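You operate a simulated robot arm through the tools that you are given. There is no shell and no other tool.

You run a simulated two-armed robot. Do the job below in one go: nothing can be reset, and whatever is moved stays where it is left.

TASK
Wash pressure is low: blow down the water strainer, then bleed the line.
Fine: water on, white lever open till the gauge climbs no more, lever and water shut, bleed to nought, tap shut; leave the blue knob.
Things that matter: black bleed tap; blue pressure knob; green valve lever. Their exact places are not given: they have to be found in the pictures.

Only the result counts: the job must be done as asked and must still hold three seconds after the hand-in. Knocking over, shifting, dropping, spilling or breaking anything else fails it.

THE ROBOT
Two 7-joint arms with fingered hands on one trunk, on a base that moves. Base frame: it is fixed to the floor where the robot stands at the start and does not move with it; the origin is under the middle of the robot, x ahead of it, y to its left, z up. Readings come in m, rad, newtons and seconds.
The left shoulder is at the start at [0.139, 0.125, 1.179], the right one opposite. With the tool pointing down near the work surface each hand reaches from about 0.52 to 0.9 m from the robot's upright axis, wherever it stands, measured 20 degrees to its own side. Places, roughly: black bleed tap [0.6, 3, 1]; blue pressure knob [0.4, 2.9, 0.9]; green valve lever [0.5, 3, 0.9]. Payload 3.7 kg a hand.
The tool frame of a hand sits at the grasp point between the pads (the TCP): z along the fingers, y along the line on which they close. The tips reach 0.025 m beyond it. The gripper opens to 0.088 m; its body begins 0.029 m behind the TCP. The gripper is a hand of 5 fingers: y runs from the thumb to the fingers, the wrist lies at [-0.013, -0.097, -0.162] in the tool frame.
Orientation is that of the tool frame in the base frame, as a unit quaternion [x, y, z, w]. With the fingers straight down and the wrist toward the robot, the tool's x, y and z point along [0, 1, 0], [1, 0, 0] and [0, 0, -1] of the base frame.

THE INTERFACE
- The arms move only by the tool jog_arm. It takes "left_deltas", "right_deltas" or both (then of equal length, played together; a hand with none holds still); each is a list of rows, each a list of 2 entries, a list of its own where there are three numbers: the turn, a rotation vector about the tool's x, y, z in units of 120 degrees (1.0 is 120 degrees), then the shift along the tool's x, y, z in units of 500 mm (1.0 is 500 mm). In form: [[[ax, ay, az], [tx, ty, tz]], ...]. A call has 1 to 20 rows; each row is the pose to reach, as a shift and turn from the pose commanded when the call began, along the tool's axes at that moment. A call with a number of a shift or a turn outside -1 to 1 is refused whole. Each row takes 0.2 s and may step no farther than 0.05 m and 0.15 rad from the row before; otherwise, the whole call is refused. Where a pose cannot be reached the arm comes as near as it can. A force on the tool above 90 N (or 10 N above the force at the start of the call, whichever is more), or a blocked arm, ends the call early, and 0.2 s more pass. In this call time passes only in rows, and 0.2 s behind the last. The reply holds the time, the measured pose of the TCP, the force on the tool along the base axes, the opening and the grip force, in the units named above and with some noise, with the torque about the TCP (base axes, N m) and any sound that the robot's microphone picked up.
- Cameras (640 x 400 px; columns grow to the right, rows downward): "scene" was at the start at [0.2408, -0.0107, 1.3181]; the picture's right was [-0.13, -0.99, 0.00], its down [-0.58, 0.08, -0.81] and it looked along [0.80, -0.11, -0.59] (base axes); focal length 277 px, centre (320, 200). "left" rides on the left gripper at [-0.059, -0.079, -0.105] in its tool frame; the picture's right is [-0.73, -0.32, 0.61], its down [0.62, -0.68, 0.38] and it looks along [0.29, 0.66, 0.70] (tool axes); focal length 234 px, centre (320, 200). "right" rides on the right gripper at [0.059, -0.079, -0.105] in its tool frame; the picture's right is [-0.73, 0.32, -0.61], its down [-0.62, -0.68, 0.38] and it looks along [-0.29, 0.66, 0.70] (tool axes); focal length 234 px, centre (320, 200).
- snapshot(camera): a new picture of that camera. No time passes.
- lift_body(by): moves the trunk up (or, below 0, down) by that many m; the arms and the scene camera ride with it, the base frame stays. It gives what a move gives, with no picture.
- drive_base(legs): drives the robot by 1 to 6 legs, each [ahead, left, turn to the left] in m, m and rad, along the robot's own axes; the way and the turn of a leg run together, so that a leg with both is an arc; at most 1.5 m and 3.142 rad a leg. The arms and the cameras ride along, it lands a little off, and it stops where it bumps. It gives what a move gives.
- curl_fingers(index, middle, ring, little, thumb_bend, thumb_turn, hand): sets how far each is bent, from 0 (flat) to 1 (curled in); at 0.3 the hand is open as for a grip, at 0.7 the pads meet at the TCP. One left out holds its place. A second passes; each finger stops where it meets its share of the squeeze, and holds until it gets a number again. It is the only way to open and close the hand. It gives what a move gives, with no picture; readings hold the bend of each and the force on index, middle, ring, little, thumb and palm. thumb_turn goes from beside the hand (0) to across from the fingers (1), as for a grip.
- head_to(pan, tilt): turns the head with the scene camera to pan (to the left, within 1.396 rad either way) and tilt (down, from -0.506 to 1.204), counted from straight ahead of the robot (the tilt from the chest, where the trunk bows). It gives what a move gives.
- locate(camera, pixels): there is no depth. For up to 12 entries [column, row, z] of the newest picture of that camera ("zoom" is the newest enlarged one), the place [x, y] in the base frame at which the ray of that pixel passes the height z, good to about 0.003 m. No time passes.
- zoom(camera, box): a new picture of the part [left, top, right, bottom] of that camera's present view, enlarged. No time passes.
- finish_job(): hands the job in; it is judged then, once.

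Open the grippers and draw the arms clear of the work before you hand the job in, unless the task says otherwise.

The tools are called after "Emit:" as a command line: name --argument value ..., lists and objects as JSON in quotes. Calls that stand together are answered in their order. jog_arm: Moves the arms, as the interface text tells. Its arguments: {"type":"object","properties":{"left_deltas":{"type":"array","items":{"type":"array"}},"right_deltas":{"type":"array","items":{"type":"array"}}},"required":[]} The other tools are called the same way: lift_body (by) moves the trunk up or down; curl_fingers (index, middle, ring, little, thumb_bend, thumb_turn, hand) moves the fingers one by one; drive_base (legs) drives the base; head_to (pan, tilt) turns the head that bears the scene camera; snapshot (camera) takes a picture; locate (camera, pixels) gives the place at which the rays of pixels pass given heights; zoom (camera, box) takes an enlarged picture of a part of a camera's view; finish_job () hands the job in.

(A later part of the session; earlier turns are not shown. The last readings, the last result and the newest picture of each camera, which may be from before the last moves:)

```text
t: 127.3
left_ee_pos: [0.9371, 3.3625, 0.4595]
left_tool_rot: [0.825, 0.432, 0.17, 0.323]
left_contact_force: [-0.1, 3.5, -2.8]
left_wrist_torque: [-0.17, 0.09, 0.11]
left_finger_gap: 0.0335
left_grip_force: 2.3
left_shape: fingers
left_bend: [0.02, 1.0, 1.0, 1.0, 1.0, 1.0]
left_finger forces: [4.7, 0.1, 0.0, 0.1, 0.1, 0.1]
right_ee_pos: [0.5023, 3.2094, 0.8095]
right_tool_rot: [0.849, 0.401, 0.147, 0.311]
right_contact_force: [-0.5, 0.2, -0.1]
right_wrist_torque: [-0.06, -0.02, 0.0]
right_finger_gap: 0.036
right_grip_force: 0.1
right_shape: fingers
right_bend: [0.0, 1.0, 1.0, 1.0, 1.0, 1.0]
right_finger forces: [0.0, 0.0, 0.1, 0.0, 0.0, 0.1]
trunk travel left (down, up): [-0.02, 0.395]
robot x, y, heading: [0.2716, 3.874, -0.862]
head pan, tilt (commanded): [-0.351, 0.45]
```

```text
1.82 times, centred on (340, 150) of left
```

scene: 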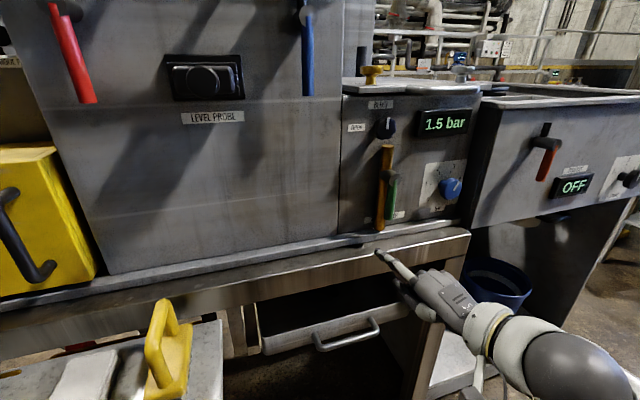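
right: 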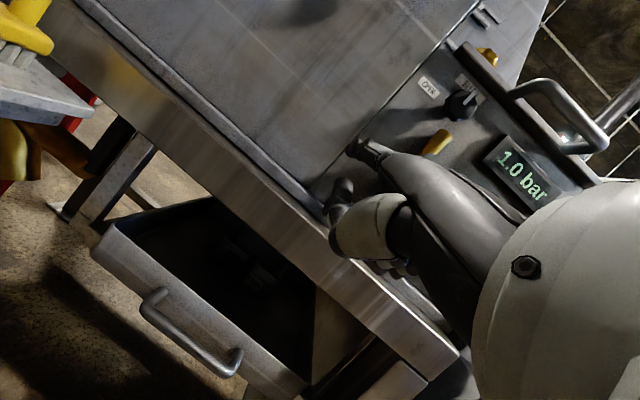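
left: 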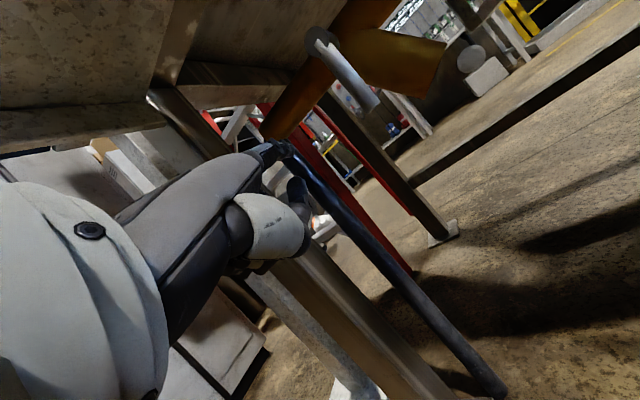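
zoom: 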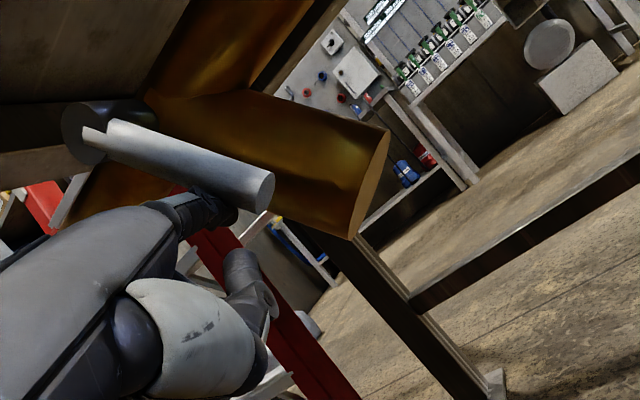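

The white lever follows, now about 60° below level. I continue the arc up and right.

Emit:
jog_arm --left_deltas '[[[0, 0, 0], [-0.0212, 0.0112, -0.0204]], [[0, 0, 0], [-0.0425, 0.0262, -0.0448]], [[0, 0, 0], [-0.056, 0.0454, -0.0706]]]'

Emit:
zoom --camera "left" --box '[200, 40, 480, 260]'

Emit:
zoom --camera "scene" --box '[330, 70, 490, 240]'

```text
t: 128.1
left_ee_pos: [0.9141, 3.3439, 0.5003]
left_tool_rot: [0.825, 0.431, 0.171, 0.324]
left_contact_force: [-2.3, 3.2, -4.1]
left_wrist_torque: [-0.02, 0.03, 0.04]
left_finger_gap: 0.0326
left_grip_force: 3.1
left_shape: fingers
left_bend: [0.03, 1.0, 1.0, 1.0, 1.0, 1.0]
left_finger forces: [5.5, 0.0, 0.1, 0.0, 0.0, 0.0]
right_ee_pos: [0.5029, 3.2089, 0.8105]
right_tool_rot: [0.848, 0.402, 0.148, 0.311]
right_contact_force: [-0.9, -0.1, 0.3]
right_wrist_torque: [0.02, 0.02, 0.0]
right_finger_gap: 0.0358
right_grip_force: 0.0
right_shape: fingers
right_bend: [0.0, 1.0, 1.0, 1.0, 1.0, 1.0]
right_finger forces: [0.0, 0.0, 0.1, 0.0, 0.0, 0.1]
trunk travel left (down, up): [-0.02, 0.395]
robot x, y, heading: [0.2743, 3.8689, -0.859]
head pan, tilt (commanded): [-0.351, 0.45]
```

```text
1.82 times, centred on (340, 150) of left
```

zoom: 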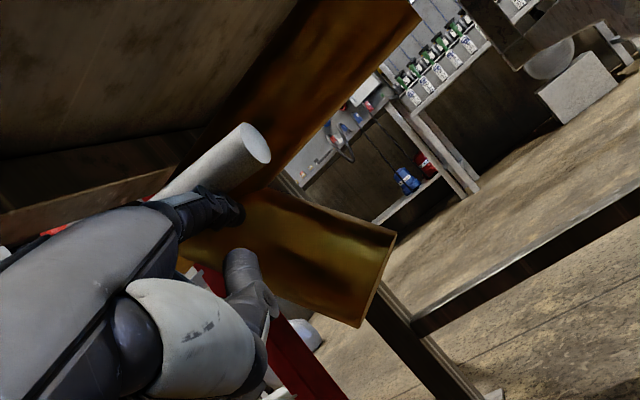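

```text
2.35 times, centred on (410, 155) of scene
```

zoom: 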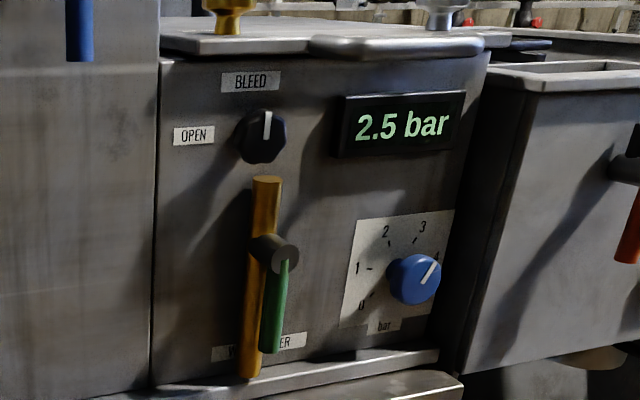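

The gauge rises to 2.5 bar and the white lever is about 11° from level. I push up another 1.4 cm to its closed stop.

Emit:
jog_arm --left_deltas '[[[0, 0, 0], [-0.004, 0.009, -0.011]], [[0, 0, 0], [-0.007, 0.018, -0.022]]]'

Emit:
zoom --camera "left" --box '[200, 40, 480, 260]'

Emit:
zoom --camera "scene" --box '[330, 70, 490, 240]'

```text
t: 128.7
left_ee_pos: [0.9153, 3.3425, 0.5141]
left_tool_rot: [0.825, 0.432, 0.17, 0.324]
left_contact_force: [0.9, 0.5, -8.4]
left_wrist_torque: [0.27, 0.25, 0.03]
left_finger_gap: 0.0305
left_grip_force: 4.1
left_shape: fingers
left_bend: [0.05, 1.0, 1.0, 1.0, 1.0, 1.0]
left_finger forces: [8.4, 0.1, 0.0, 0.1, 0.1, 0.0]
right_ee_pos: [0.5034, 3.2094, 0.8091]
right_tool_rot: [0.849, 0.401, 0.148, 0.311]
right_contact_force: [-0.3, -0.5, -0.7]
right_wrist_torque: [0.02, -0.01, 0.01]
right_finger_gap: 0.036
right_grip_force: 0.2
right_shape: fingers
right_bend: [0.0, 1.0, 1.0, 1.0, 1.0, 1.0]
right_finger forces: [0.0, 0.1, 0.1, 0.0, 0.1, 0.0]
trunk travel left (down, up): [-0.02, 0.395]
robot x, y, heading: [0.2705, 3.8724, -0.859]
head pan, tilt (commanded): [-0.351, 0.45]
```

```text
1.82 times, centred on (340, 150) of left
```

zoom: 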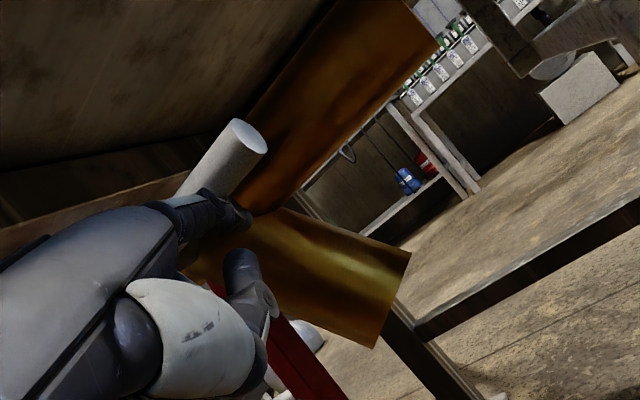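

```text
2.35 times, centred on (410, 155) of scene
```

zoom: 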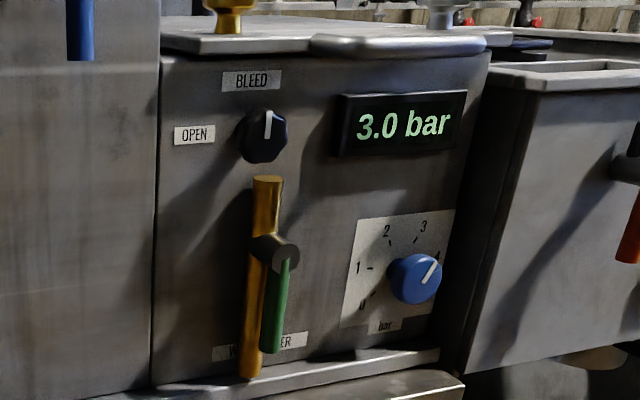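

Gauge at 3.0 bar, the lever looks level and force rose to 8.4 N. I press 4 mm more to confirm the closed stop.

Emit:
jog_arm --left_deltas '[[[0, 0, 0], [0, 0.0055, -0.0058]], [[0, 0, 0], [0, 0.0082, -0.0088]]]'

Emit:
zoom --camera "left" --box '[240, 60, 400, 190]'

```text
t: 129.3
left_ee_pos: [0.9138, 3.3416, 0.5183]
left_tool_rot: [0.825, 0.431, 0.17, 0.324]
left_contact_force: [-2.4, 3.3, -11.7]
left_wrist_torque: [0.22, 0.24, -0.02]
left_finger_gap: 0.0284
left_grip_force: 6.4
left_shape: fingers
left_bend: [0.08, 1.0, 1.0, 1.0, 1.0, 1.0]
left_finger forces: [12.2, 0.0, 0.0, 0.0, 0.0, 0.0]
right_ee_pos: [0.5036, 3.2089, 0.8096]
right_tool_rot: [0.849, 0.402, 0.147, 0.311]
right_contact_force: [-0.3, -0.2, -0.7]
right_wrist_torque: [-0.06, -0.01, 0.01]
right_finger_gap: 0.0356
right_grip_force: 0.0
right_shape: fingers
right_bend: [0.0, 1.0, 1.0, 1.0, 1.0, 1.0]
right_finger forces: [0.0, 0.1, 0.1, 0.0, 0.0, 0.1]
trunk travel left (down, up): [-0.02, 0.395]
robot x, y, heading: [0.2732, 3.8696, -0.866]
head pan, tilt (commanded): [-0.351, 0.45]
```

```text
3.08 times, centred on (320, 125) of left
```

zoom: 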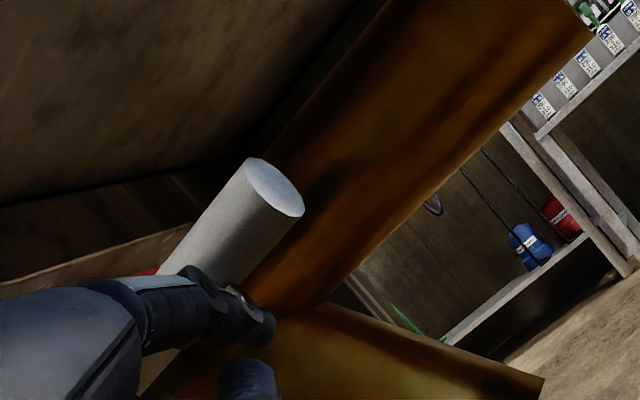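

The force climbs to 12 N with no further turn: the white lever is at its closed stop, parallel to the pipe. I lower and withdraw the left finger out from under the tray.

Emit:
jog_arm --left_deltas '[[[0, 0, 0], [0, -0.0273, 0.0292]], [[0, 0, 0], [0.02, -0.1, -0.04]], [[0, 0, 0], [0.0466, -0.17, -0.105]], [[0, 0, 0], [0.0, -0.24, -0.18]], [[0, 0, 0], [-0.08, -0.28, -0.23]], [[0, 0, 0], [-0.16, -0.31, -0.26]]]'

Emit:
snapshot --camera "left"

Emit:
zoom --camera "scene" --box '[330, 70, 490, 240]'

```text
refused: row 2 steps farther than a row can; nothing moved
```

```text
taken
```

left: 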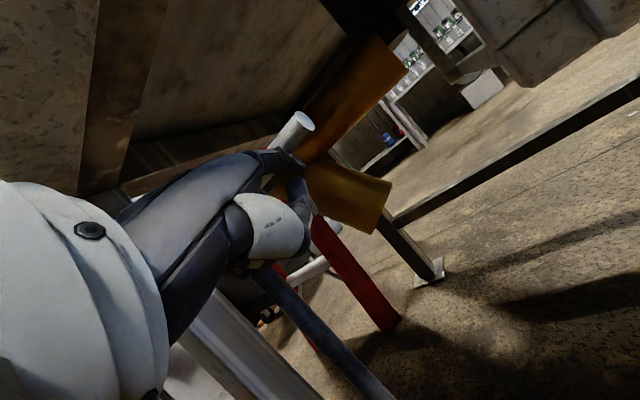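

```text
2.35 times, centred on (410, 155) of scene
```

zoom: 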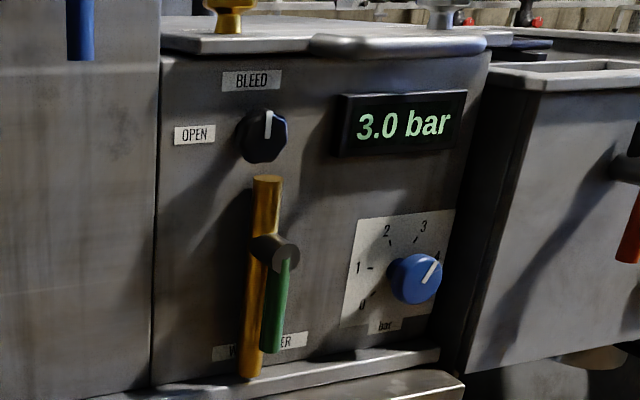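

The call was refused for a too long step; nothing moved. I repeat the withdrawal with smaller steps.

Emit:
jog_arm --left_deltas '[[[0, 0, 0], [0, -0.0273, 0.0292]], [[0, 0, 0], [0.0207, -0.0974, -0.0088]], [[0, 0, 0], [0.044, -0.161, -0.068]], [[0, 0, 0], [0.0262, -0.2252, -0.1278]], [[0, 0, 0], [-0.038, -0.2754, -0.1748]], [[0, 0, 0], [-0.1224, -0.2994, -0.1974]], [[0, 0, 0], [-0.2094, -0.3166, -0.2132]]]'

Emit:
snapshot --camera "left"

Emit:
snapshot --camera "scene"

Emit:
snapshot --camera "right"

```text
t: 130.9
left_ee_pos: [0.7011, 3.3635, 0.4945]
left_tool_rot: [0.825, 0.431, 0.171, 0.324]
left_contact_force: [0.2, 0.4, 0.4]
left_wrist_torque: [0.05, -0.02, -0.01]
left_finger_gap: 0.0355
left_grip_force: 0.2
left_shape: fingers
left_bend: [0.0, 1.0, 1.0, 1.0, 1.0, 1.0]
left_finger forces: [0.1, 0.1, 0.1, 0.0, 0.1, 0.0]
right_ee_pos: [0.5019, 3.21, 0.8109]
right_tool_rot: [0.848, 0.401, 0.149, 0.312]
right_contact_force: [-0.4, 0.3, -0.1]
right_wrist_torque: [0.0, 0.01, 0.01]
right_finger_gap: 0.0361
right_grip_force: 0.0
right_shape: fingers
right_bend: [0.0, 1.0, 1.0, 1.0, 1.0, 1.0]
right_finger forces: [0.0, 0.0, 0.0, 0.1, 0.0, 0.1]
trunk travel left (down, up): [-0.02, 0.395]
robot x, y, heading: [0.2733, 3.8694, -0.864]
head pan, tilt (commanded): [-0.351, 0.45]
```

```text
taken
```

left: 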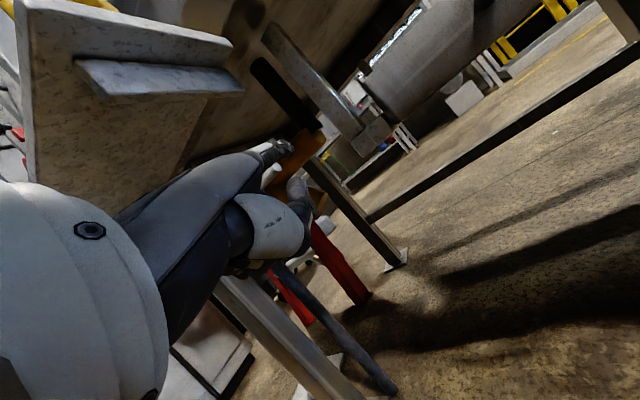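

```text
taken
```

scene: 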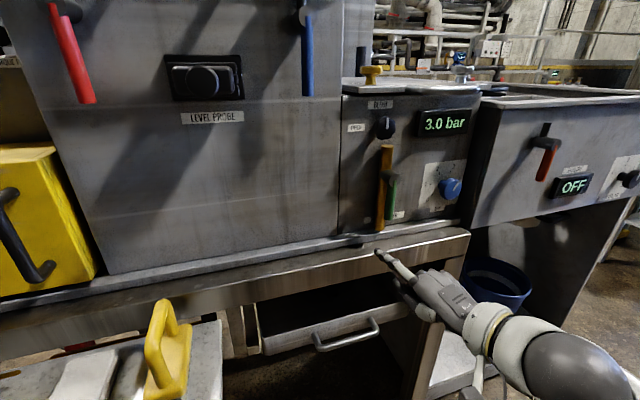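

```text
taken
```

right: 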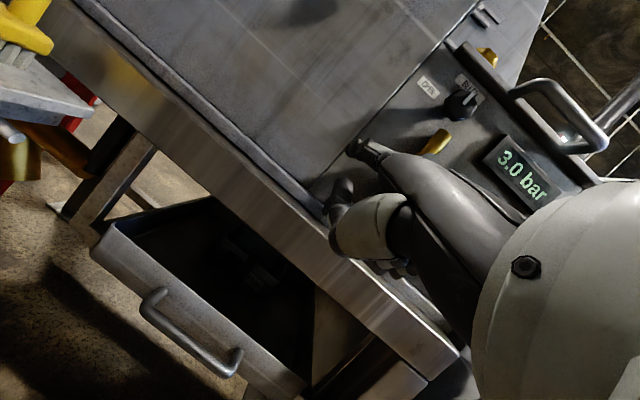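

The gauge holds 3.0 bar. Now I bring the right fingertip to the left side of the hanging green lever, first stopping 5 cm in front of it.

Emit:
jog_arm --right_deltas '[[[0, 0, 0], [-0.0556, 0.0422, 0.0267]], [[0, 0, 0], [-0.1112, 0.0844, 0.0534]]]'

Emit:
zoom --camera "right" --box '[260, 40, 500, 230]'

Emit:
zoom --camera "scene" --box '[310, 70, 510, 240]'

```text
t: 131.5
left_ee_pos: [0.7015, 3.3627, 0.4943]
left_tool_rot: [0.824, 0.432, 0.172, 0.324]
left_contact_force: [0.5, 0.1, 0.0]
left_wrist_torque: [0.0, -0.02, 0.0]
left_finger_gap: 0.0359
left_grip_force: 0.0
left_shape: fingers
left_bend: [0.0, 1.0, 1.0, 1.0, 1.0, 1.0]
left_finger forces: [0.1, 0.1, 0.0, 0.0, 0.0, 0.1]
right_ee_pos: [0.5052, 3.1325, 0.8197]
right_tool_rot: [0.849, 0.401, 0.148, 0.311]
right_contact_force: [0.1, -0.1, -0.7]
right_wrist_torque: [-0.01, -0.01, -0.02]
right_finger_gap: 0.036
right_grip_force: 0.2
right_shape: fingers
right_bend: [0.0, 1.0, 1.0, 1.0, 1.0, 1.0]
right_finger forces: [0.0, 0.0, 0.0, 0.0, 0.1, 0.0]
trunk travel left (down, up): [-0.02, 0.395]
robot x, y, heading: [0.2709, 3.8716, -0.862]
head pan, tilt (commanded): [-0.351, 0.45]
```

```text
2.11 times, centred on (380, 135) of right
```

zoom: 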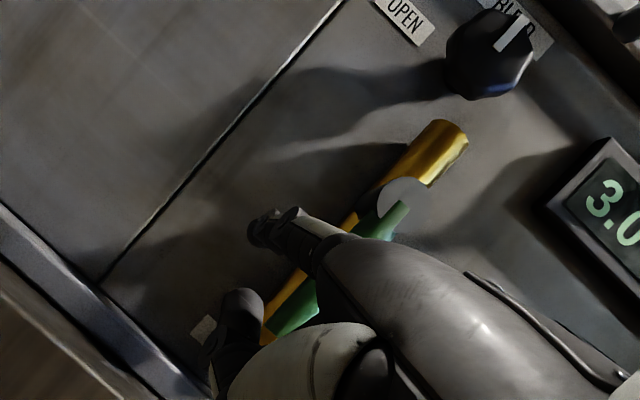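

```text
2.35 times, centred on (410, 155) of scene
```

zoom: 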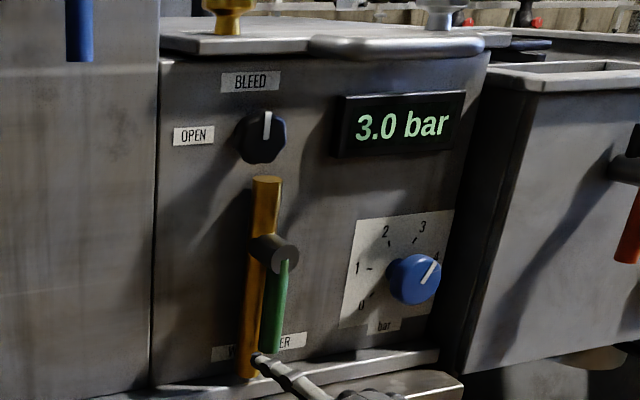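

The right fingertip is at ≈[0.563,3.106,0.877], left of the lever and 5 cm in front. I slide it in beside the lever.

Emit:
jog_arm --right_deltas '[[[0, 0, 0], [-0.0104, 0.0418, 0.0357]], [[0, 0, 0], [-0.0209, 0.0836, 0.0713]]]'

Emit:
zoom --camera "right" --box '[260, 40, 500, 230]'

Emit:
zoom --camera "scene" --box '[310, 70, 510, 240]'

```text
t: 132.1
left_ee_pos: [0.7014, 3.3635, 0.4954]
left_tool_rot: [0.824, 0.431, 0.17, 0.324]
left_contact_force: [0.1, 0.0, -0.2]
left_wrist_torque: [0.02, -0.01, -0.01]
left_finger_gap: 0.0356
left_grip_force: 0.1
left_shape: fingers
left_bend: [0.0, 1.0, 1.0, 1.0, 1.0, 1.0]
left_finger forces: [0.1, 0.1, 0.0, 0.0, 0.0, 0.1]
right_ee_pos: [0.5389, 3.0904, 0.8161]
right_tool_rot: [0.849, 0.401, 0.147, 0.311]
right_contact_force: [0.1, -0.5, 0.3]
right_wrist_torque: [0.0, 0.0, -0.02]
right_finger_gap: 0.0359
right_grip_force: 0.1
right_shape: fingers
right_bend: [0.0, 1.0, 1.0, 1.0, 1.0, 1.0]
right_finger forces: [0.0, 0.0, 0.1, 0.0, 0.1, 0.0]
trunk travel left (down, up): [-0.02, 0.395]
robot x, y, heading: [0.275, 3.8676, -0.859]
head pan, tilt (commanded): [-0.351, 0.45]
```

```text
2.11 times, centred on (380, 135) of right
```

zoom: 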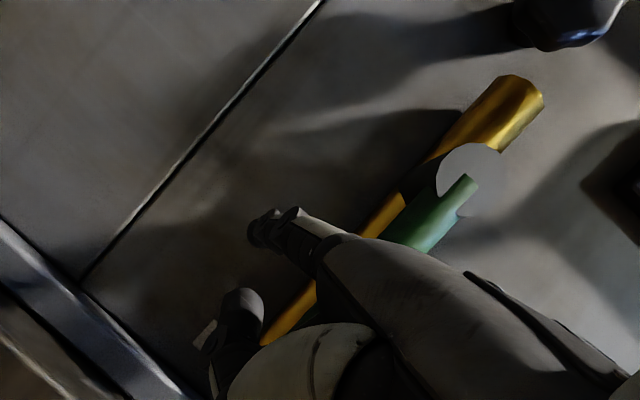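

```text
2.35 times, centred on (410, 155) of scene
```

zoom: 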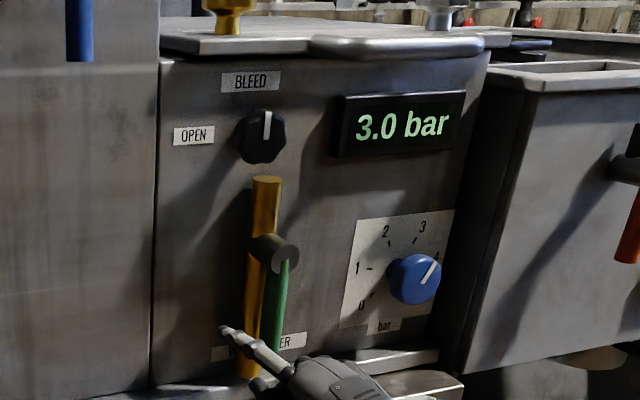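

The finger is in beside the lever at ≈[0.597,3.064,0.874] with no contact. I sweep right along the arc to lift the green lever.

Emit:
jog_arm --right_deltas '[[[0, 0, 0], [-0.0354, -0.003, -0.0066]], [[0, 0, 0], [-0.0688, -0.011, -0.007]], [[0, 0, 0], [-0.1022, -0.0134, -0.0144]], [[0, 0, 0], [-0.1336, -0.0098, -0.0278]]]'

Emit:
zoom --camera "right" --box '[200, 40, 440, 230]'

Emit:
zoom --camera "scene" --box '[310, 70, 510, 240]'

```text
t: 133.1
left_ee_pos: [0.7006, 3.3635, 0.4949]
left_tool_rot: [0.824, 0.431, 0.17, 0.325]
left_contact_force: [0.2, 0.1, 0.6]
left_wrist_torque: [0.01, -0.01, -0.02]
left_finger_gap: 0.036
left_grip_force: 0.0
left_shape: fingers
left_bend: [0.0, 1.0, 1.0, 1.0, 1.0, 1.0]
left_finger forces: [0.1, 0.1, 0.0, 0.0, 0.0, 0.0]
right_ee_pos: [0.4884, 3.0461, 0.8253]
right_tool_rot: [0.848, 0.402, 0.149, 0.311]
right_contact_force: [0.1, 5.0, -1.6]
right_wrist_torque: [-0.25, 0.09, 0.28]
right_finger_gap: 0.0345
right_grip_force: 2.6
right_shape: fingers
right_bend: [0.01, 1.0, 1.0, 1.0, 1.0, 1.0]
right_finger forces: [5.0, 0.0, 0.0, 0.0, 0.0, 0.0]
trunk travel left (down, up): [-0.02, 0.395]
robot x, y, heading: [0.2745, 3.8712, -0.863]
head pan, tilt (commanded): [-0.351, 0.45]
```

```text
2.11 times, centred on (320, 135) of right
```

zoom: 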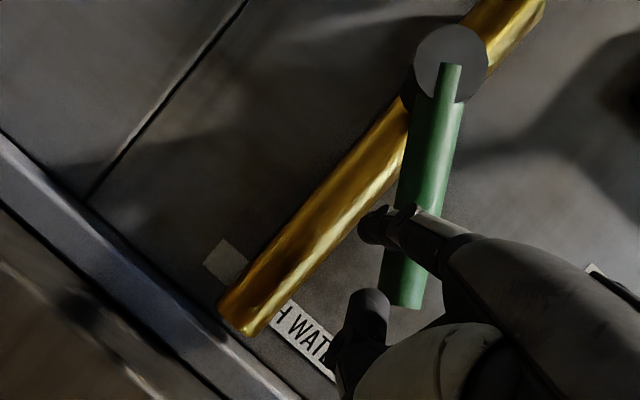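

```text
2.35 times, centred on (410, 155) of scene
```

zoom: 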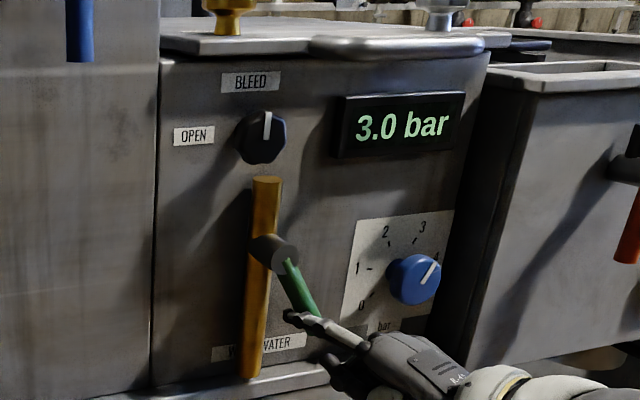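

The green lever rises, about 60° below level now. I continue up and right toward level.

Emit:
jog_arm --right_deltas '[[[0, 0, 0], [-0.0286, 0.0064, -0.016]], [[0, 0, 0], [-0.0494, 0.021, -0.039]], [[0, 0, 0], [-0.0626, 0.0394, -0.0644]]]'

Emit:
zoom --camera "right" --box '[200, 40, 440, 230]'

Emit:
zoom --camera "scene" --box '[310, 70, 510, 240]'

```text
t: 133.9
left_ee_pos: [0.7008, 3.364, 0.4947]
left_tool_rot: [0.825, 0.431, 0.171, 0.324]
left_contact_force: [-1.0, -0.1, 0.4]
left_wrist_torque: [-0.01, 0.01, -0.03]
left_finger_gap: 0.0357
left_grip_force: 0.1
left_shape: fingers
left_bend: [0.0, 1.0, 1.0, 1.0, 1.0, 1.0]
left_finger forces: [0.0, 0.1, 0.0, 0.0, 0.2, 0.0]
right_ee_pos: [0.4643, 3.027, 0.862]
right_tool_rot: [0.849, 0.401, 0.148, 0.311]
right_contact_force: [-0.4, 4.0, -4.2]
right_wrist_torque: [-0.12, 0.14, 0.15]
right_finger_gap: 0.0325
right_grip_force: 2.7
right_shape: fingers
right_bend: [0.03, 1.0, 1.0, 1.0, 1.0, 1.0]
right_finger forces: [5.3, 0.1, 0.0, 0.0, 0.0, 0.0]
trunk travel left (down, up): [-0.02, 0.395]
robot x, y, heading: [0.2729, 3.8692, -0.861]
head pan, tilt (commanded): [-0.351, 0.45]
```

```text
2.11 times, centred on (320, 135) of right
```

zoom: 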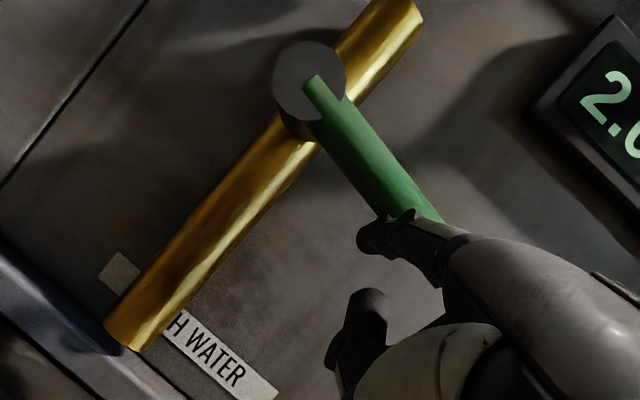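

```text
2.35 times, centred on (410, 155) of scene
```

zoom: 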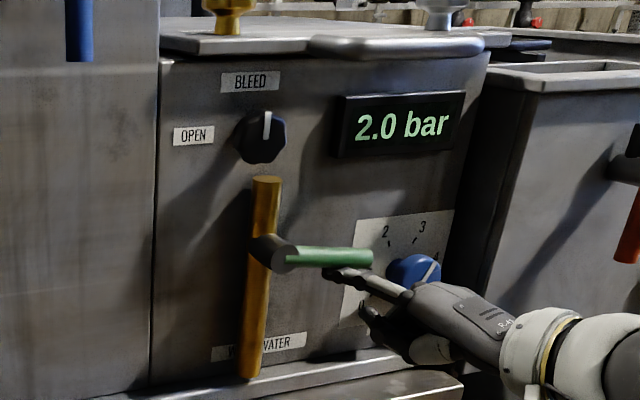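

The green lever is within about 5° of level (gauge 2.0). I push up another 1.2 cm to its closed stop.

Emit:
jog_arm --right_deltas '[[[0, 0, 0], [-0.002, 0.0078, -0.0091]], [[0, 0, 0], [-0.003, 0.0156, -0.0182]]]'

Emit:
zoom --camera "right" --box '[200, 40, 440, 230]'

Emit:
zoom --camera "scene" --box '[310, 70, 510, 240]'

```text
t: 134.5
left_ee_pos: [0.7008, 3.364, 0.4941]
left_tool_rot: [0.825, 0.431, 0.17, 0.324]
left_contact_force: [-0.1, -0.5, -0.3]
left_wrist_torque: [0.04, -0.01, -0.03]
left_finger_gap: 0.0356
left_grip_force: 0.2
left_shape: fingers
left_bend: [0.0, 1.0, 1.0, 1.0, 1.0, 1.0]
left_finger forces: [0.0, 0.1, 0.0, 0.1, 0.1, 0.0]
right_ee_pos: [0.4639, 3.0249, 0.8726]
right_tool_rot: [0.849, 0.401, 0.148, 0.311]
right_contact_force: [-0.9, 5.1, -6.6]
right_wrist_torque: [-0.07, 0.29, 0.14]
right_finger_gap: 0.0314
right_grip_force: 4.2
right_shape: fingers
right_bend: [0.04, 1.0, 1.0, 1.0, 1.0, 1.0]
right_finger forces: [7.6, 0.1, 0.0, 0.1, 0.0, 0.0]
trunk travel left (down, up): [-0.02, 0.395]
robot x, y, heading: [0.2726, 3.8672, -0.862]
head pan, tilt (commanded): [-0.351, 0.45]
```

```text
2.11 times, centred on (320, 135) of right
```

zoom: 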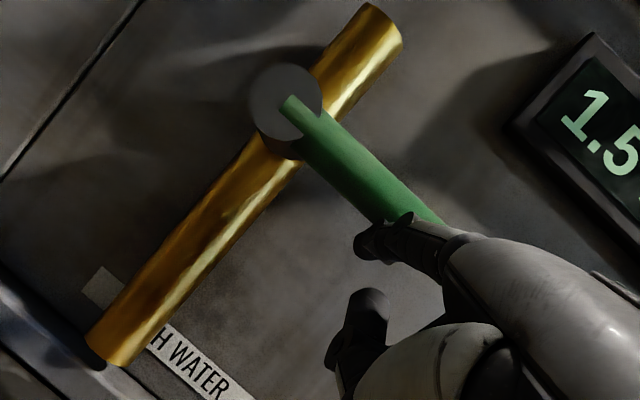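

```text
2.35 times, centred on (410, 155) of scene
```

zoom: 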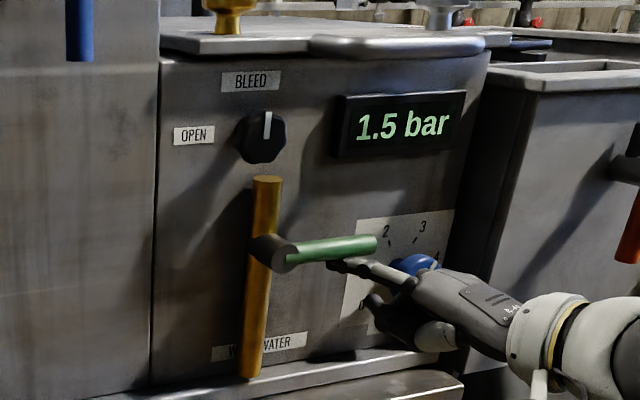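

The lever is now square to the pipe, gauge reads 1.5. I press 5 mm more to confirm the stop.

Emit:
jog_arm --right_deltas '[[[0, 0, 0], [0, 0.0066, -0.0076]]]'

Emit:
zoom --camera "right" --box '[200, 40, 440, 230]'

Emit:
zoom --camera "scene" --box '[310, 70, 510, 240]'

```text
t: 134.9
left_ee_pos: [0.7009, 3.3619, 0.4943]
left_tool_rot: [0.825, 0.431, 0.17, 0.324]
left_contact_force: [0.0, -0.2, -0.6]
left_wrist_torque: [-0.01, 0.0, 0.0]
left_finger_gap: 0.0357
left_grip_force: 0.0
left_shape: fingers
left_bend: [0.0, 1.0, 1.0, 1.0, 1.0, 1.0]
left_finger forces: [0.1, 0.0, 0.0, 0.0, 0.1, 0.0]
right_ee_pos: [0.4646, 3.0252, 0.8755]
right_tool_rot: [0.849, 0.401, 0.148, 0.31]
right_contact_force: [-2.4, 5.0, -11.2]
right_wrist_torque: [-0.1, 0.35, 0.21]
right_finger_gap: 0.0292
right_grip_force: 6.3
right_shape: fingers
right_bend: [0.07, 1.0, 1.0, 1.0, 1.0, 1.0]
right_finger forces: [11.9, 0.1, 0.0, 0.1, 0.0, 0.0]
trunk travel left (down, up): [-0.02, 0.395]
robot x, y, heading: [0.2717, 3.8709, -0.862]
head pan, tilt (commanded): [-0.351, 0.45]
```

```text
2.11 times, centred on (320, 135) of right
```

zoom: 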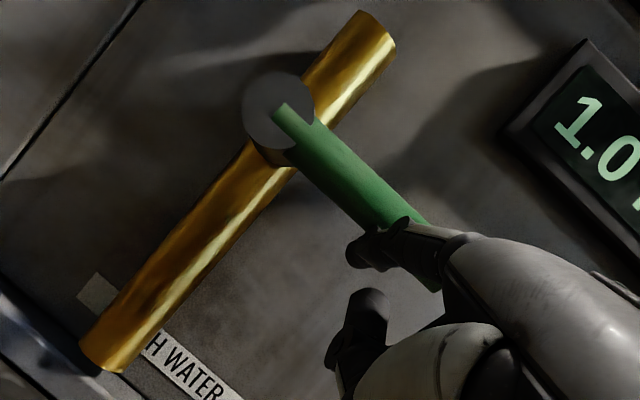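

```text
2.35 times, centred on (410, 155) of scene
```

zoom: 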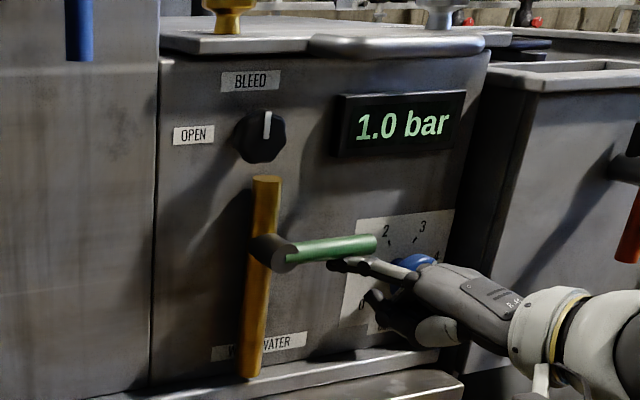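

The stop is confirmed (≈12 N) and the green lever is shut; the gauge shows 1.0 bar and seems to fall. I lower the finger off the lever and back it out, then read the gauge again.

Emit:
jog_arm --right_deltas '[[[0, 0, 0], [0, -0.026, 0.0304]], [[0, 0, 0], [0.0093, -0.0633, -0.0015]], [[0, 0, 0], [0.0187, -0.1007, -0.0333]], [[0, 0, 0], [0.0373, -0.1753, -0.097]]]'

Emit:
snapshot --camera "scene"

Emit:
zoom --camera "scene" --box '[310, 70, 510, 240]'

Emit:
snapshot --camera "left"

```text
t: 135.9
left_ee_pos: [0.7008, 3.3635, 0.4956]
left_tool_rot: [0.825, 0.431, 0.17, 0.324]
left_contact_force: [0.3, -0.5, -0.7]
left_wrist_torque: [-0.02, -0.01, 0.0]
left_finger_gap: 0.0356
left_grip_force: 0.1
left_shape: fingers
left_bend: [0.0, 1.0, 1.0, 1.0, 1.0, 1.0]
left_finger forces: [0.0, 0.0, 0.0, 0.1, 0.1, 0.0]
right_ee_pos: [0.3997, 3.1047, 0.8579]
right_tool_rot: [0.848, 0.402, 0.147, 0.313]
right_contact_force: [-0.2, 0.5, -0.6]
right_wrist_torque: [0.03, 0.01, -0.01]
right_finger_gap: 0.0355
right_grip_force: 0.0
right_shape: fingers
right_bend: [0.0, 1.0, 1.0, 1.0, 1.0, 1.0]
right_finger forces: [0.0, 0.0, 0.0, 0.0, 0.0, 0.0]
trunk travel left (down, up): [-0.02, 0.395]
robot x, y, heading: [0.2706, 3.8721, -0.863]
head pan, tilt (commanded): [-0.351, 0.45]
```

```text
taken
```

scene: 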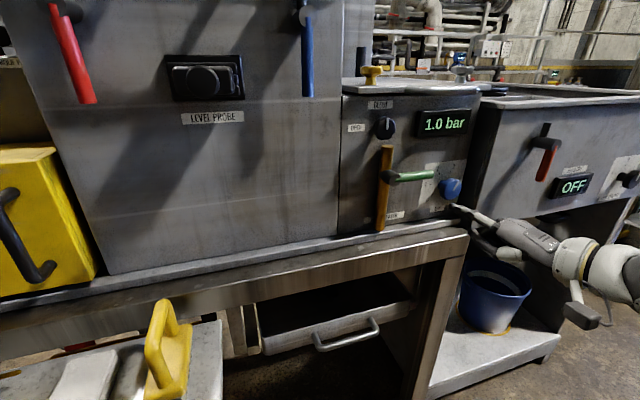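

```text
2.35 times, centred on (410, 155) of scene
```

zoom: 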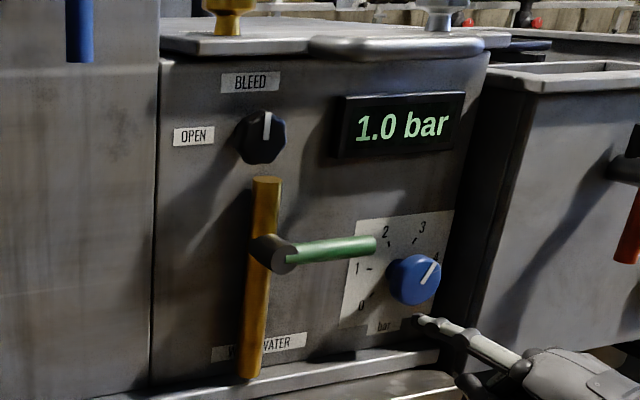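

```text
taken
```

left: 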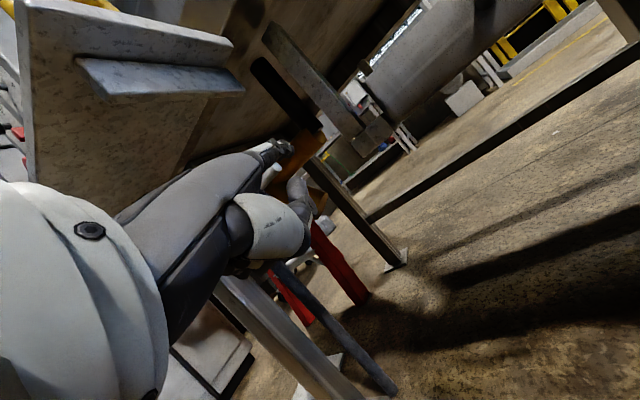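

The gauge holds at 1.0 bar with both levers shut. Next is the black bleed tap; I locate its face at scene (385,128) at several heights and zoom it.

Emit:
locate --camera "scene" --pixels '[[385.3, 128.2, 1.0], [385.3, 128.2, 1.02], [385.3, 128.2, 1.03], [385.3, 128.2, 1.04], [409, 238, 0.8], [384, 105, 1.06], [360, 128, 1.03], [452, 122, 1.02]]'

Emit:
zoom --camera "scene" --box '[345, 90, 425, 160]'

Emit:
snapshot --camera "right"

```text
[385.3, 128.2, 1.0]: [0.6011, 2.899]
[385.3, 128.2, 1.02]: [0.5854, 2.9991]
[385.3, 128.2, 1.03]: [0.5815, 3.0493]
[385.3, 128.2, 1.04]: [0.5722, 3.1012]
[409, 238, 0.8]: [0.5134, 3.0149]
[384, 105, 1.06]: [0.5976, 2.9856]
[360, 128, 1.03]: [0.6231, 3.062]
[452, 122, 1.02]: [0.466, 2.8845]
```

```text
5.71 times, centred on (385, 125) of scene
```

zoom: 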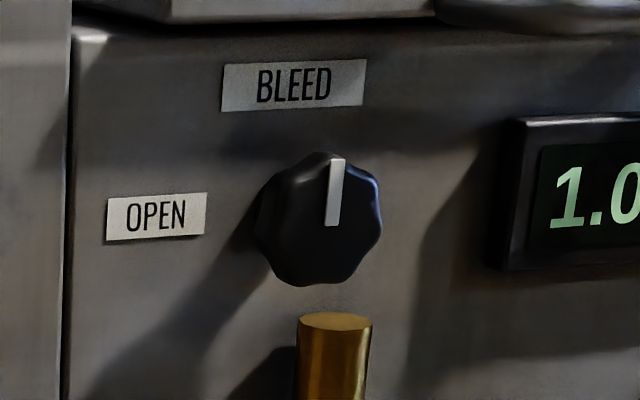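

```text
taken
```

right: 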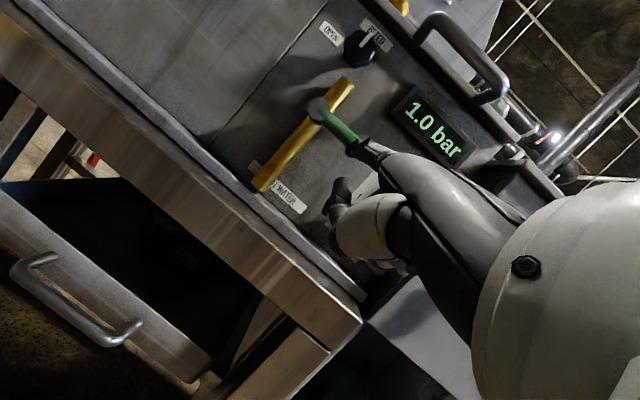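

The tap face is at about lateral 0.868, z 1.026, only 2.6 cm proud of the panel, about 4.5 cm across, with OPEN to its left. The arm needs more room, so I back the base 0.13 m.

Emit:
drive_base --legs '[[-0.13, 0, -0.01]]'

Emit:
zoom --camera "scene" --box '[290, 60, 490, 220]'

```text
t: 137.2
left_ee_pos: [0.6101, 3.4605, 0.4948]
left_tool_rot: [0.826, 0.428, 0.169, 0.325]
left_contact_force: [-1.2, -0.3, 0.0]
left_wrist_torque: [0.02, -0.03, 0.0]
left_finger_gap: 0.0358
left_grip_force: 0.1
left_shape: fingers
left_bend: [0.0, 1.0, 1.0, 1.0, 1.0, 1.0]
left_finger forces: [0.1, 0.0, 0.0, 0.0, 0.0, 0.0]
right_ee_pos: [0.3083, 3.2027, 0.8589]
right_tool_rot: [0.851, 0.396, 0.146, 0.313]
right_contact_force: [0.3, -0.7, 0.0]
right_wrist_torque: [0.0, 0.02, 0.0]
right_finger_gap: 0.036
right_grip_force: 0.0
right_shape: fingers
right_bend: [0.0, 1.0, 1.0, 1.0, 1.0, 1.0]
right_finger forces: [0.0, 0.0, 0.0, 0.0, 0.0, 0.1]
trunk travel left (down, up): [-0.02, 0.395]
robot x, y, heading: [0.1861, 3.9698, -0.876]
head pan, tilt (commanded): [-0.351, 0.45]
```

```text
2.50 times, centred on (390, 140) of scene
```

zoom: 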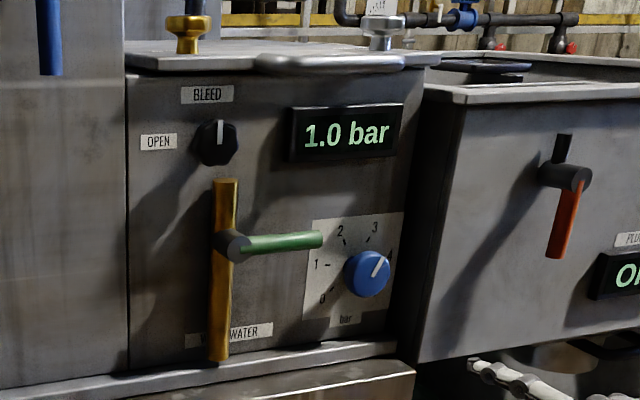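

The gauge holds 1.0 bar, so nothing leaks. I shape the right hand for a three-finger pinch (index, middle, thumb open; ring and little curled).

Emit:
curl_fingers --hand "right" --index 0.38 --middle 0.38 --ring 1.0 --little 1.0 --thumb_bend 0.38 --thumb_turn 0.98

Emit:
jog_arm --right_deltas '[[[-0.0298, 0.0203, 0.0563], [0.0104, 0.0377, -0.0017]], [[-0.0596, 0.0406, 0.1126], [0.0209, 0.0754, -0.0034]], [[-0.0894, 0.0609, 0.1689], [0.0313, 0.1131, -0.0051]], [[-0.1192, 0.0811, 0.2252], [0.0418, 0.1508, -0.0068]], [[-0.149, 0.1014, 0.2815], [0.0522, 0.1885, -0.0085]], [[-0.1788, 0.1217, 0.3378], [0.0627, 0.2262, -0.0102]], [[-0.2085, 0.142, 0.3942], [0.0731, 0.2638, -0.0118]], [[-0.2383, 0.1623, 0.4505], [0.0836, 0.3015, -0.0135]], [[-0.2681, 0.1826, 0.5068], [0.094, 0.3392, -0.0152]], [[-0.2979, 0.2028, 0.5631], [0.1045, 0.3769, -0.0169]], [[-0.3277, 0.2231, 0.6194], [0.1149, 0.4146, -0.0186]], [[-0.3575, 0.2434, 0.6757], [0.1254, 0.4523, -0.0203]], [[-0.3873, 0.2637, 0.732], [0.1358, 0.49, -0.022]]]'

Emit:
snapshot --camera "right"

Emit:
snapshot --camera "scene"

```text
t: 138.2
left_ee_pos: [0.6105, 3.4608, 0.4952]
left_tool_rot: [0.826, 0.428, 0.169, 0.325]
left_contact_force: [0.4, -0.6, -0.3]
left_wrist_torque: [0.05, 0.01, -0.03]
left_finger_gap: 0.0356
left_grip_force: 0.1
left_shape: fingers
left_bend: [0.0, 1.0, 1.0, 1.0, 1.0, 1.0]
left_finger forces: [0.0, 0.0, 0.1, 0.0, 0.0, 0.0]
right_ee_pos: [0.3081, 3.2042, 0.8572]
right_tool_rot: [0.85, 0.397, 0.146, 0.314]
right_contact_force: [0.3, 1.2, 0.7]
right_wrist_torque: [-0.02, 0.03, 0.04]
right_finger_gap: 0.0679
right_grip_force: 0.1
right_shape: fingers
right_bend: [0.38, 0.38, 1.0, 1.0, 0.38, 0.97]
right_finger forces: [0.0, 0.0, 0.0, 0.0, 0.0, 0.1]
trunk travel left (down, up): [-0.02, 0.395]
robot x, y, heading: [0.1892, 3.9679, -0.876]
head pan, tilt (commanded): [-0.351, 0.45]
```

```text
t: 141.0
left_ee_pos: [0.6107, 3.4596, 0.4951]
left_tool_rot: [0.827, 0.427, 0.168, 0.325]
left_contact_force: [0.4, 0.0, 0.5]
left_wrist_torque: [-0.03, -0.01, 0.02]
left_finger_gap: 0.0358
left_grip_force: 0.0
left_shape: fingers
left_bend: [0.0, 1.0, 1.0, 1.0, 1.0, 1.0]
left_finger forces: [0.1, 0.0, 0.0, 0.1, 0.1, 0.0]
right_ee_pos: [0.3983, 3.0148, 0.921]
right_tool_rot: [0.633, -0.27, 0.657, 0.309]
right_contact_force: [0.6, 1.2, -0.5]
right_wrist_torque: [-0.02, -0.03, -0.02]
right_finger_gap: 0.0679
right_grip_force: 0.1
right_shape: fingers
right_bend: [0.38, 0.38, 1.0, 1.0, 0.38, 0.97]
right_finger forces: [0.1, 0.0, 0.0, 0.1, 0.0, 0.0]
right hand out of reach, approached as far as the arm can: row 8, 9, 10, 11, 12, 13
trunk travel left (down, up): [-0.02, 0.395]
robot x, y, heading: [0.1872, 3.9678, -0.872]
head pan, tilt (commanded): [-0.351, 0.45]
```

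```text
taken
```

right: 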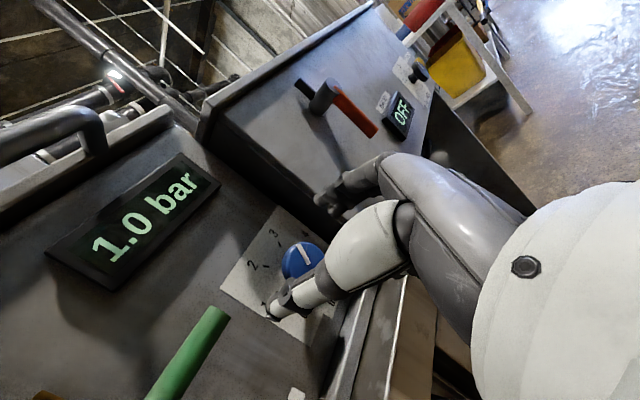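

```text
taken
```

scene: 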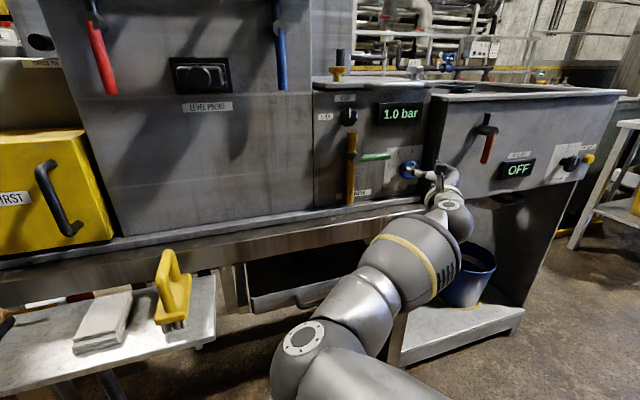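

The arm could not reach the wanted place in that handshake-like pose; the hand stopped in front of the blue knob (thumb at right-camera (275,310)), with no contact force. I back the base straight off, then shift left so the right arm reaches more naturally.

Emit:
drive_base --legs '[[-0.1, 0, 0], [0, 0.22, 0]]'

Emit:
snapshot --camera "scene"

Emit:
snapshot --camera "right"

```text
t: 144.3
left_ee_pos: [0.7179, 3.6826, 0.4952]
left_tool_rot: [0.826, 0.429, 0.17, 0.325]
left_contact_force: [-0.3, -0.6, 1.1]
left_wrist_torque: [0.01, 0.03, 0.02]
left_finger_gap: 0.0357
left_grip_force: 0.0
left_shape: fingers
left_bend: [0.0, 1.0, 1.0, 1.0, 1.0, 1.0]
left_finger forces: [0.0, 0.1, 0.0, 0.0, 0.0, 0.1]
right_ee_pos: [0.5081, 3.2359, 0.9205]
right_tool_rot: [0.634, -0.267, 0.657, 0.309]
right_contact_force: [-0.2, -0.6, 0.4]
right_wrist_torque: [-0.01, 0.03, 0.0]
right_finger_gap: 0.0679
right_grip_force: 0.0
right_shape: fingers
right_bend: [0.38, 0.38, 1.0, 1.0, 0.38, 0.97]
right_finger forces: [0.1, 0.1, 0.0, 0.1, 0.1, 0.0]
trunk travel left (down, up): [-0.02, 0.395]
robot x, y, heading: [0.2943, 4.1916, -0.87]
head pan, tilt (commanded): [-0.351, 0.45]
```

```text
taken
```

scene: 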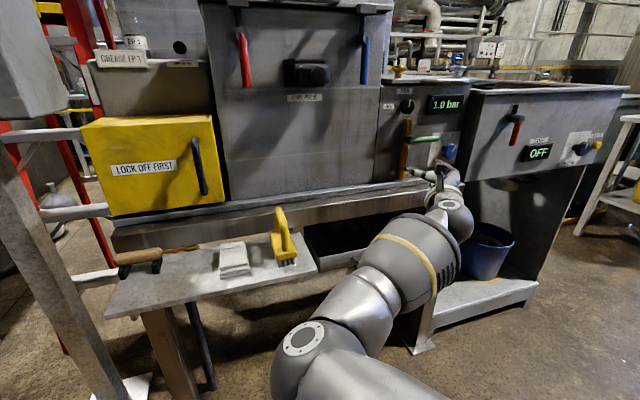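

```text
taken
```

right: 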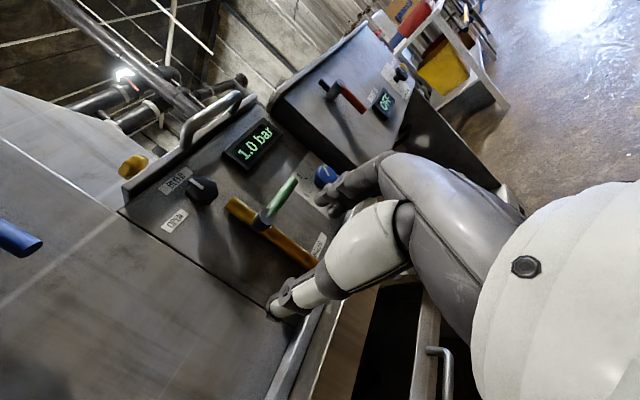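

The hand is now in front of the strip between tap and tank, clear of everything. I move it up and right to face the tap at lateral 0.868, z 1.026, about 20 cm out.

Emit:
jog_arm --right_deltas '[[[0, 0, 0], [0.0691, 0.0531, -0.0099]], [[0, 0, 0], [0.1383, 0.1063, -0.0197]], [[0, 0, 0], [0.2074, 0.1594, -0.0296]]]'

Emit:
snapshot --camera "right"

Emit:
snapshot --camera "scene"

```text
t: 145.1
left_ee_pos: [0.7179, 3.6823, 0.4942]
left_tool_rot: [0.826, 0.429, 0.169, 0.325]
left_contact_force: [0.0, 0.8, -0.1]
left_wrist_torque: [0.02, 0.01, -0.01]
left_finger_gap: 0.0357
left_grip_force: 0.1
left_shape: fingers
left_bend: [0.0, 1.0, 1.0, 1.0, 1.0, 1.0]
left_finger forces: [0.0, 0.0, 0.0, 0.1, 0.0, 0.0]
right_ee_pos: [0.5001, 3.2309, 0.9321]
right_tool_rot: [0.633, -0.265, 0.658, 0.309]
right_contact_force: [0.2, 0.1, 0.8]
right_wrist_torque: [0.02, 0.0, -0.03]
right_finger_gap: 0.0678
right_grip_force: 0.0
right_shape: fingers
right_bend: [0.38, 0.38, 1.0, 1.0, 0.38, 0.97]
right_finger forces: [0.0, 0.0, 0.1, 0.0, 0.1, 0.0]
right hand out of reach, approached as far as the arm can: row 1, 2, 3
trunk travel left (down, up): [-0.02, 0.395]
robot x, y, heading: [0.2919, 4.193, -0.869]
head pan, tilt (commanded): [-0.351, 0.45]
```

```text
taken
```

right: 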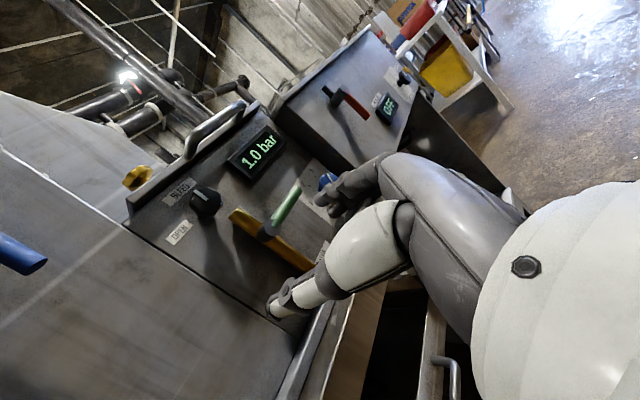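

```text
taken
```

scene: 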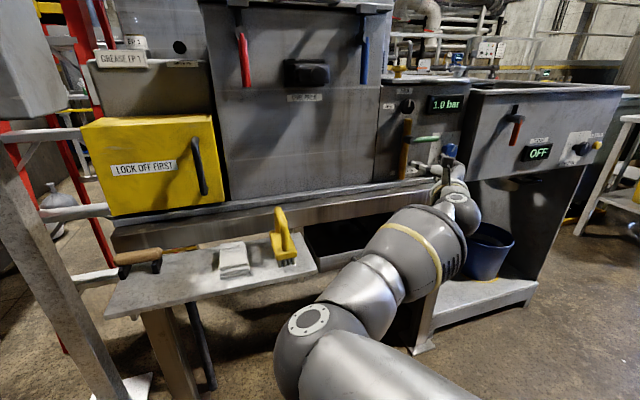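

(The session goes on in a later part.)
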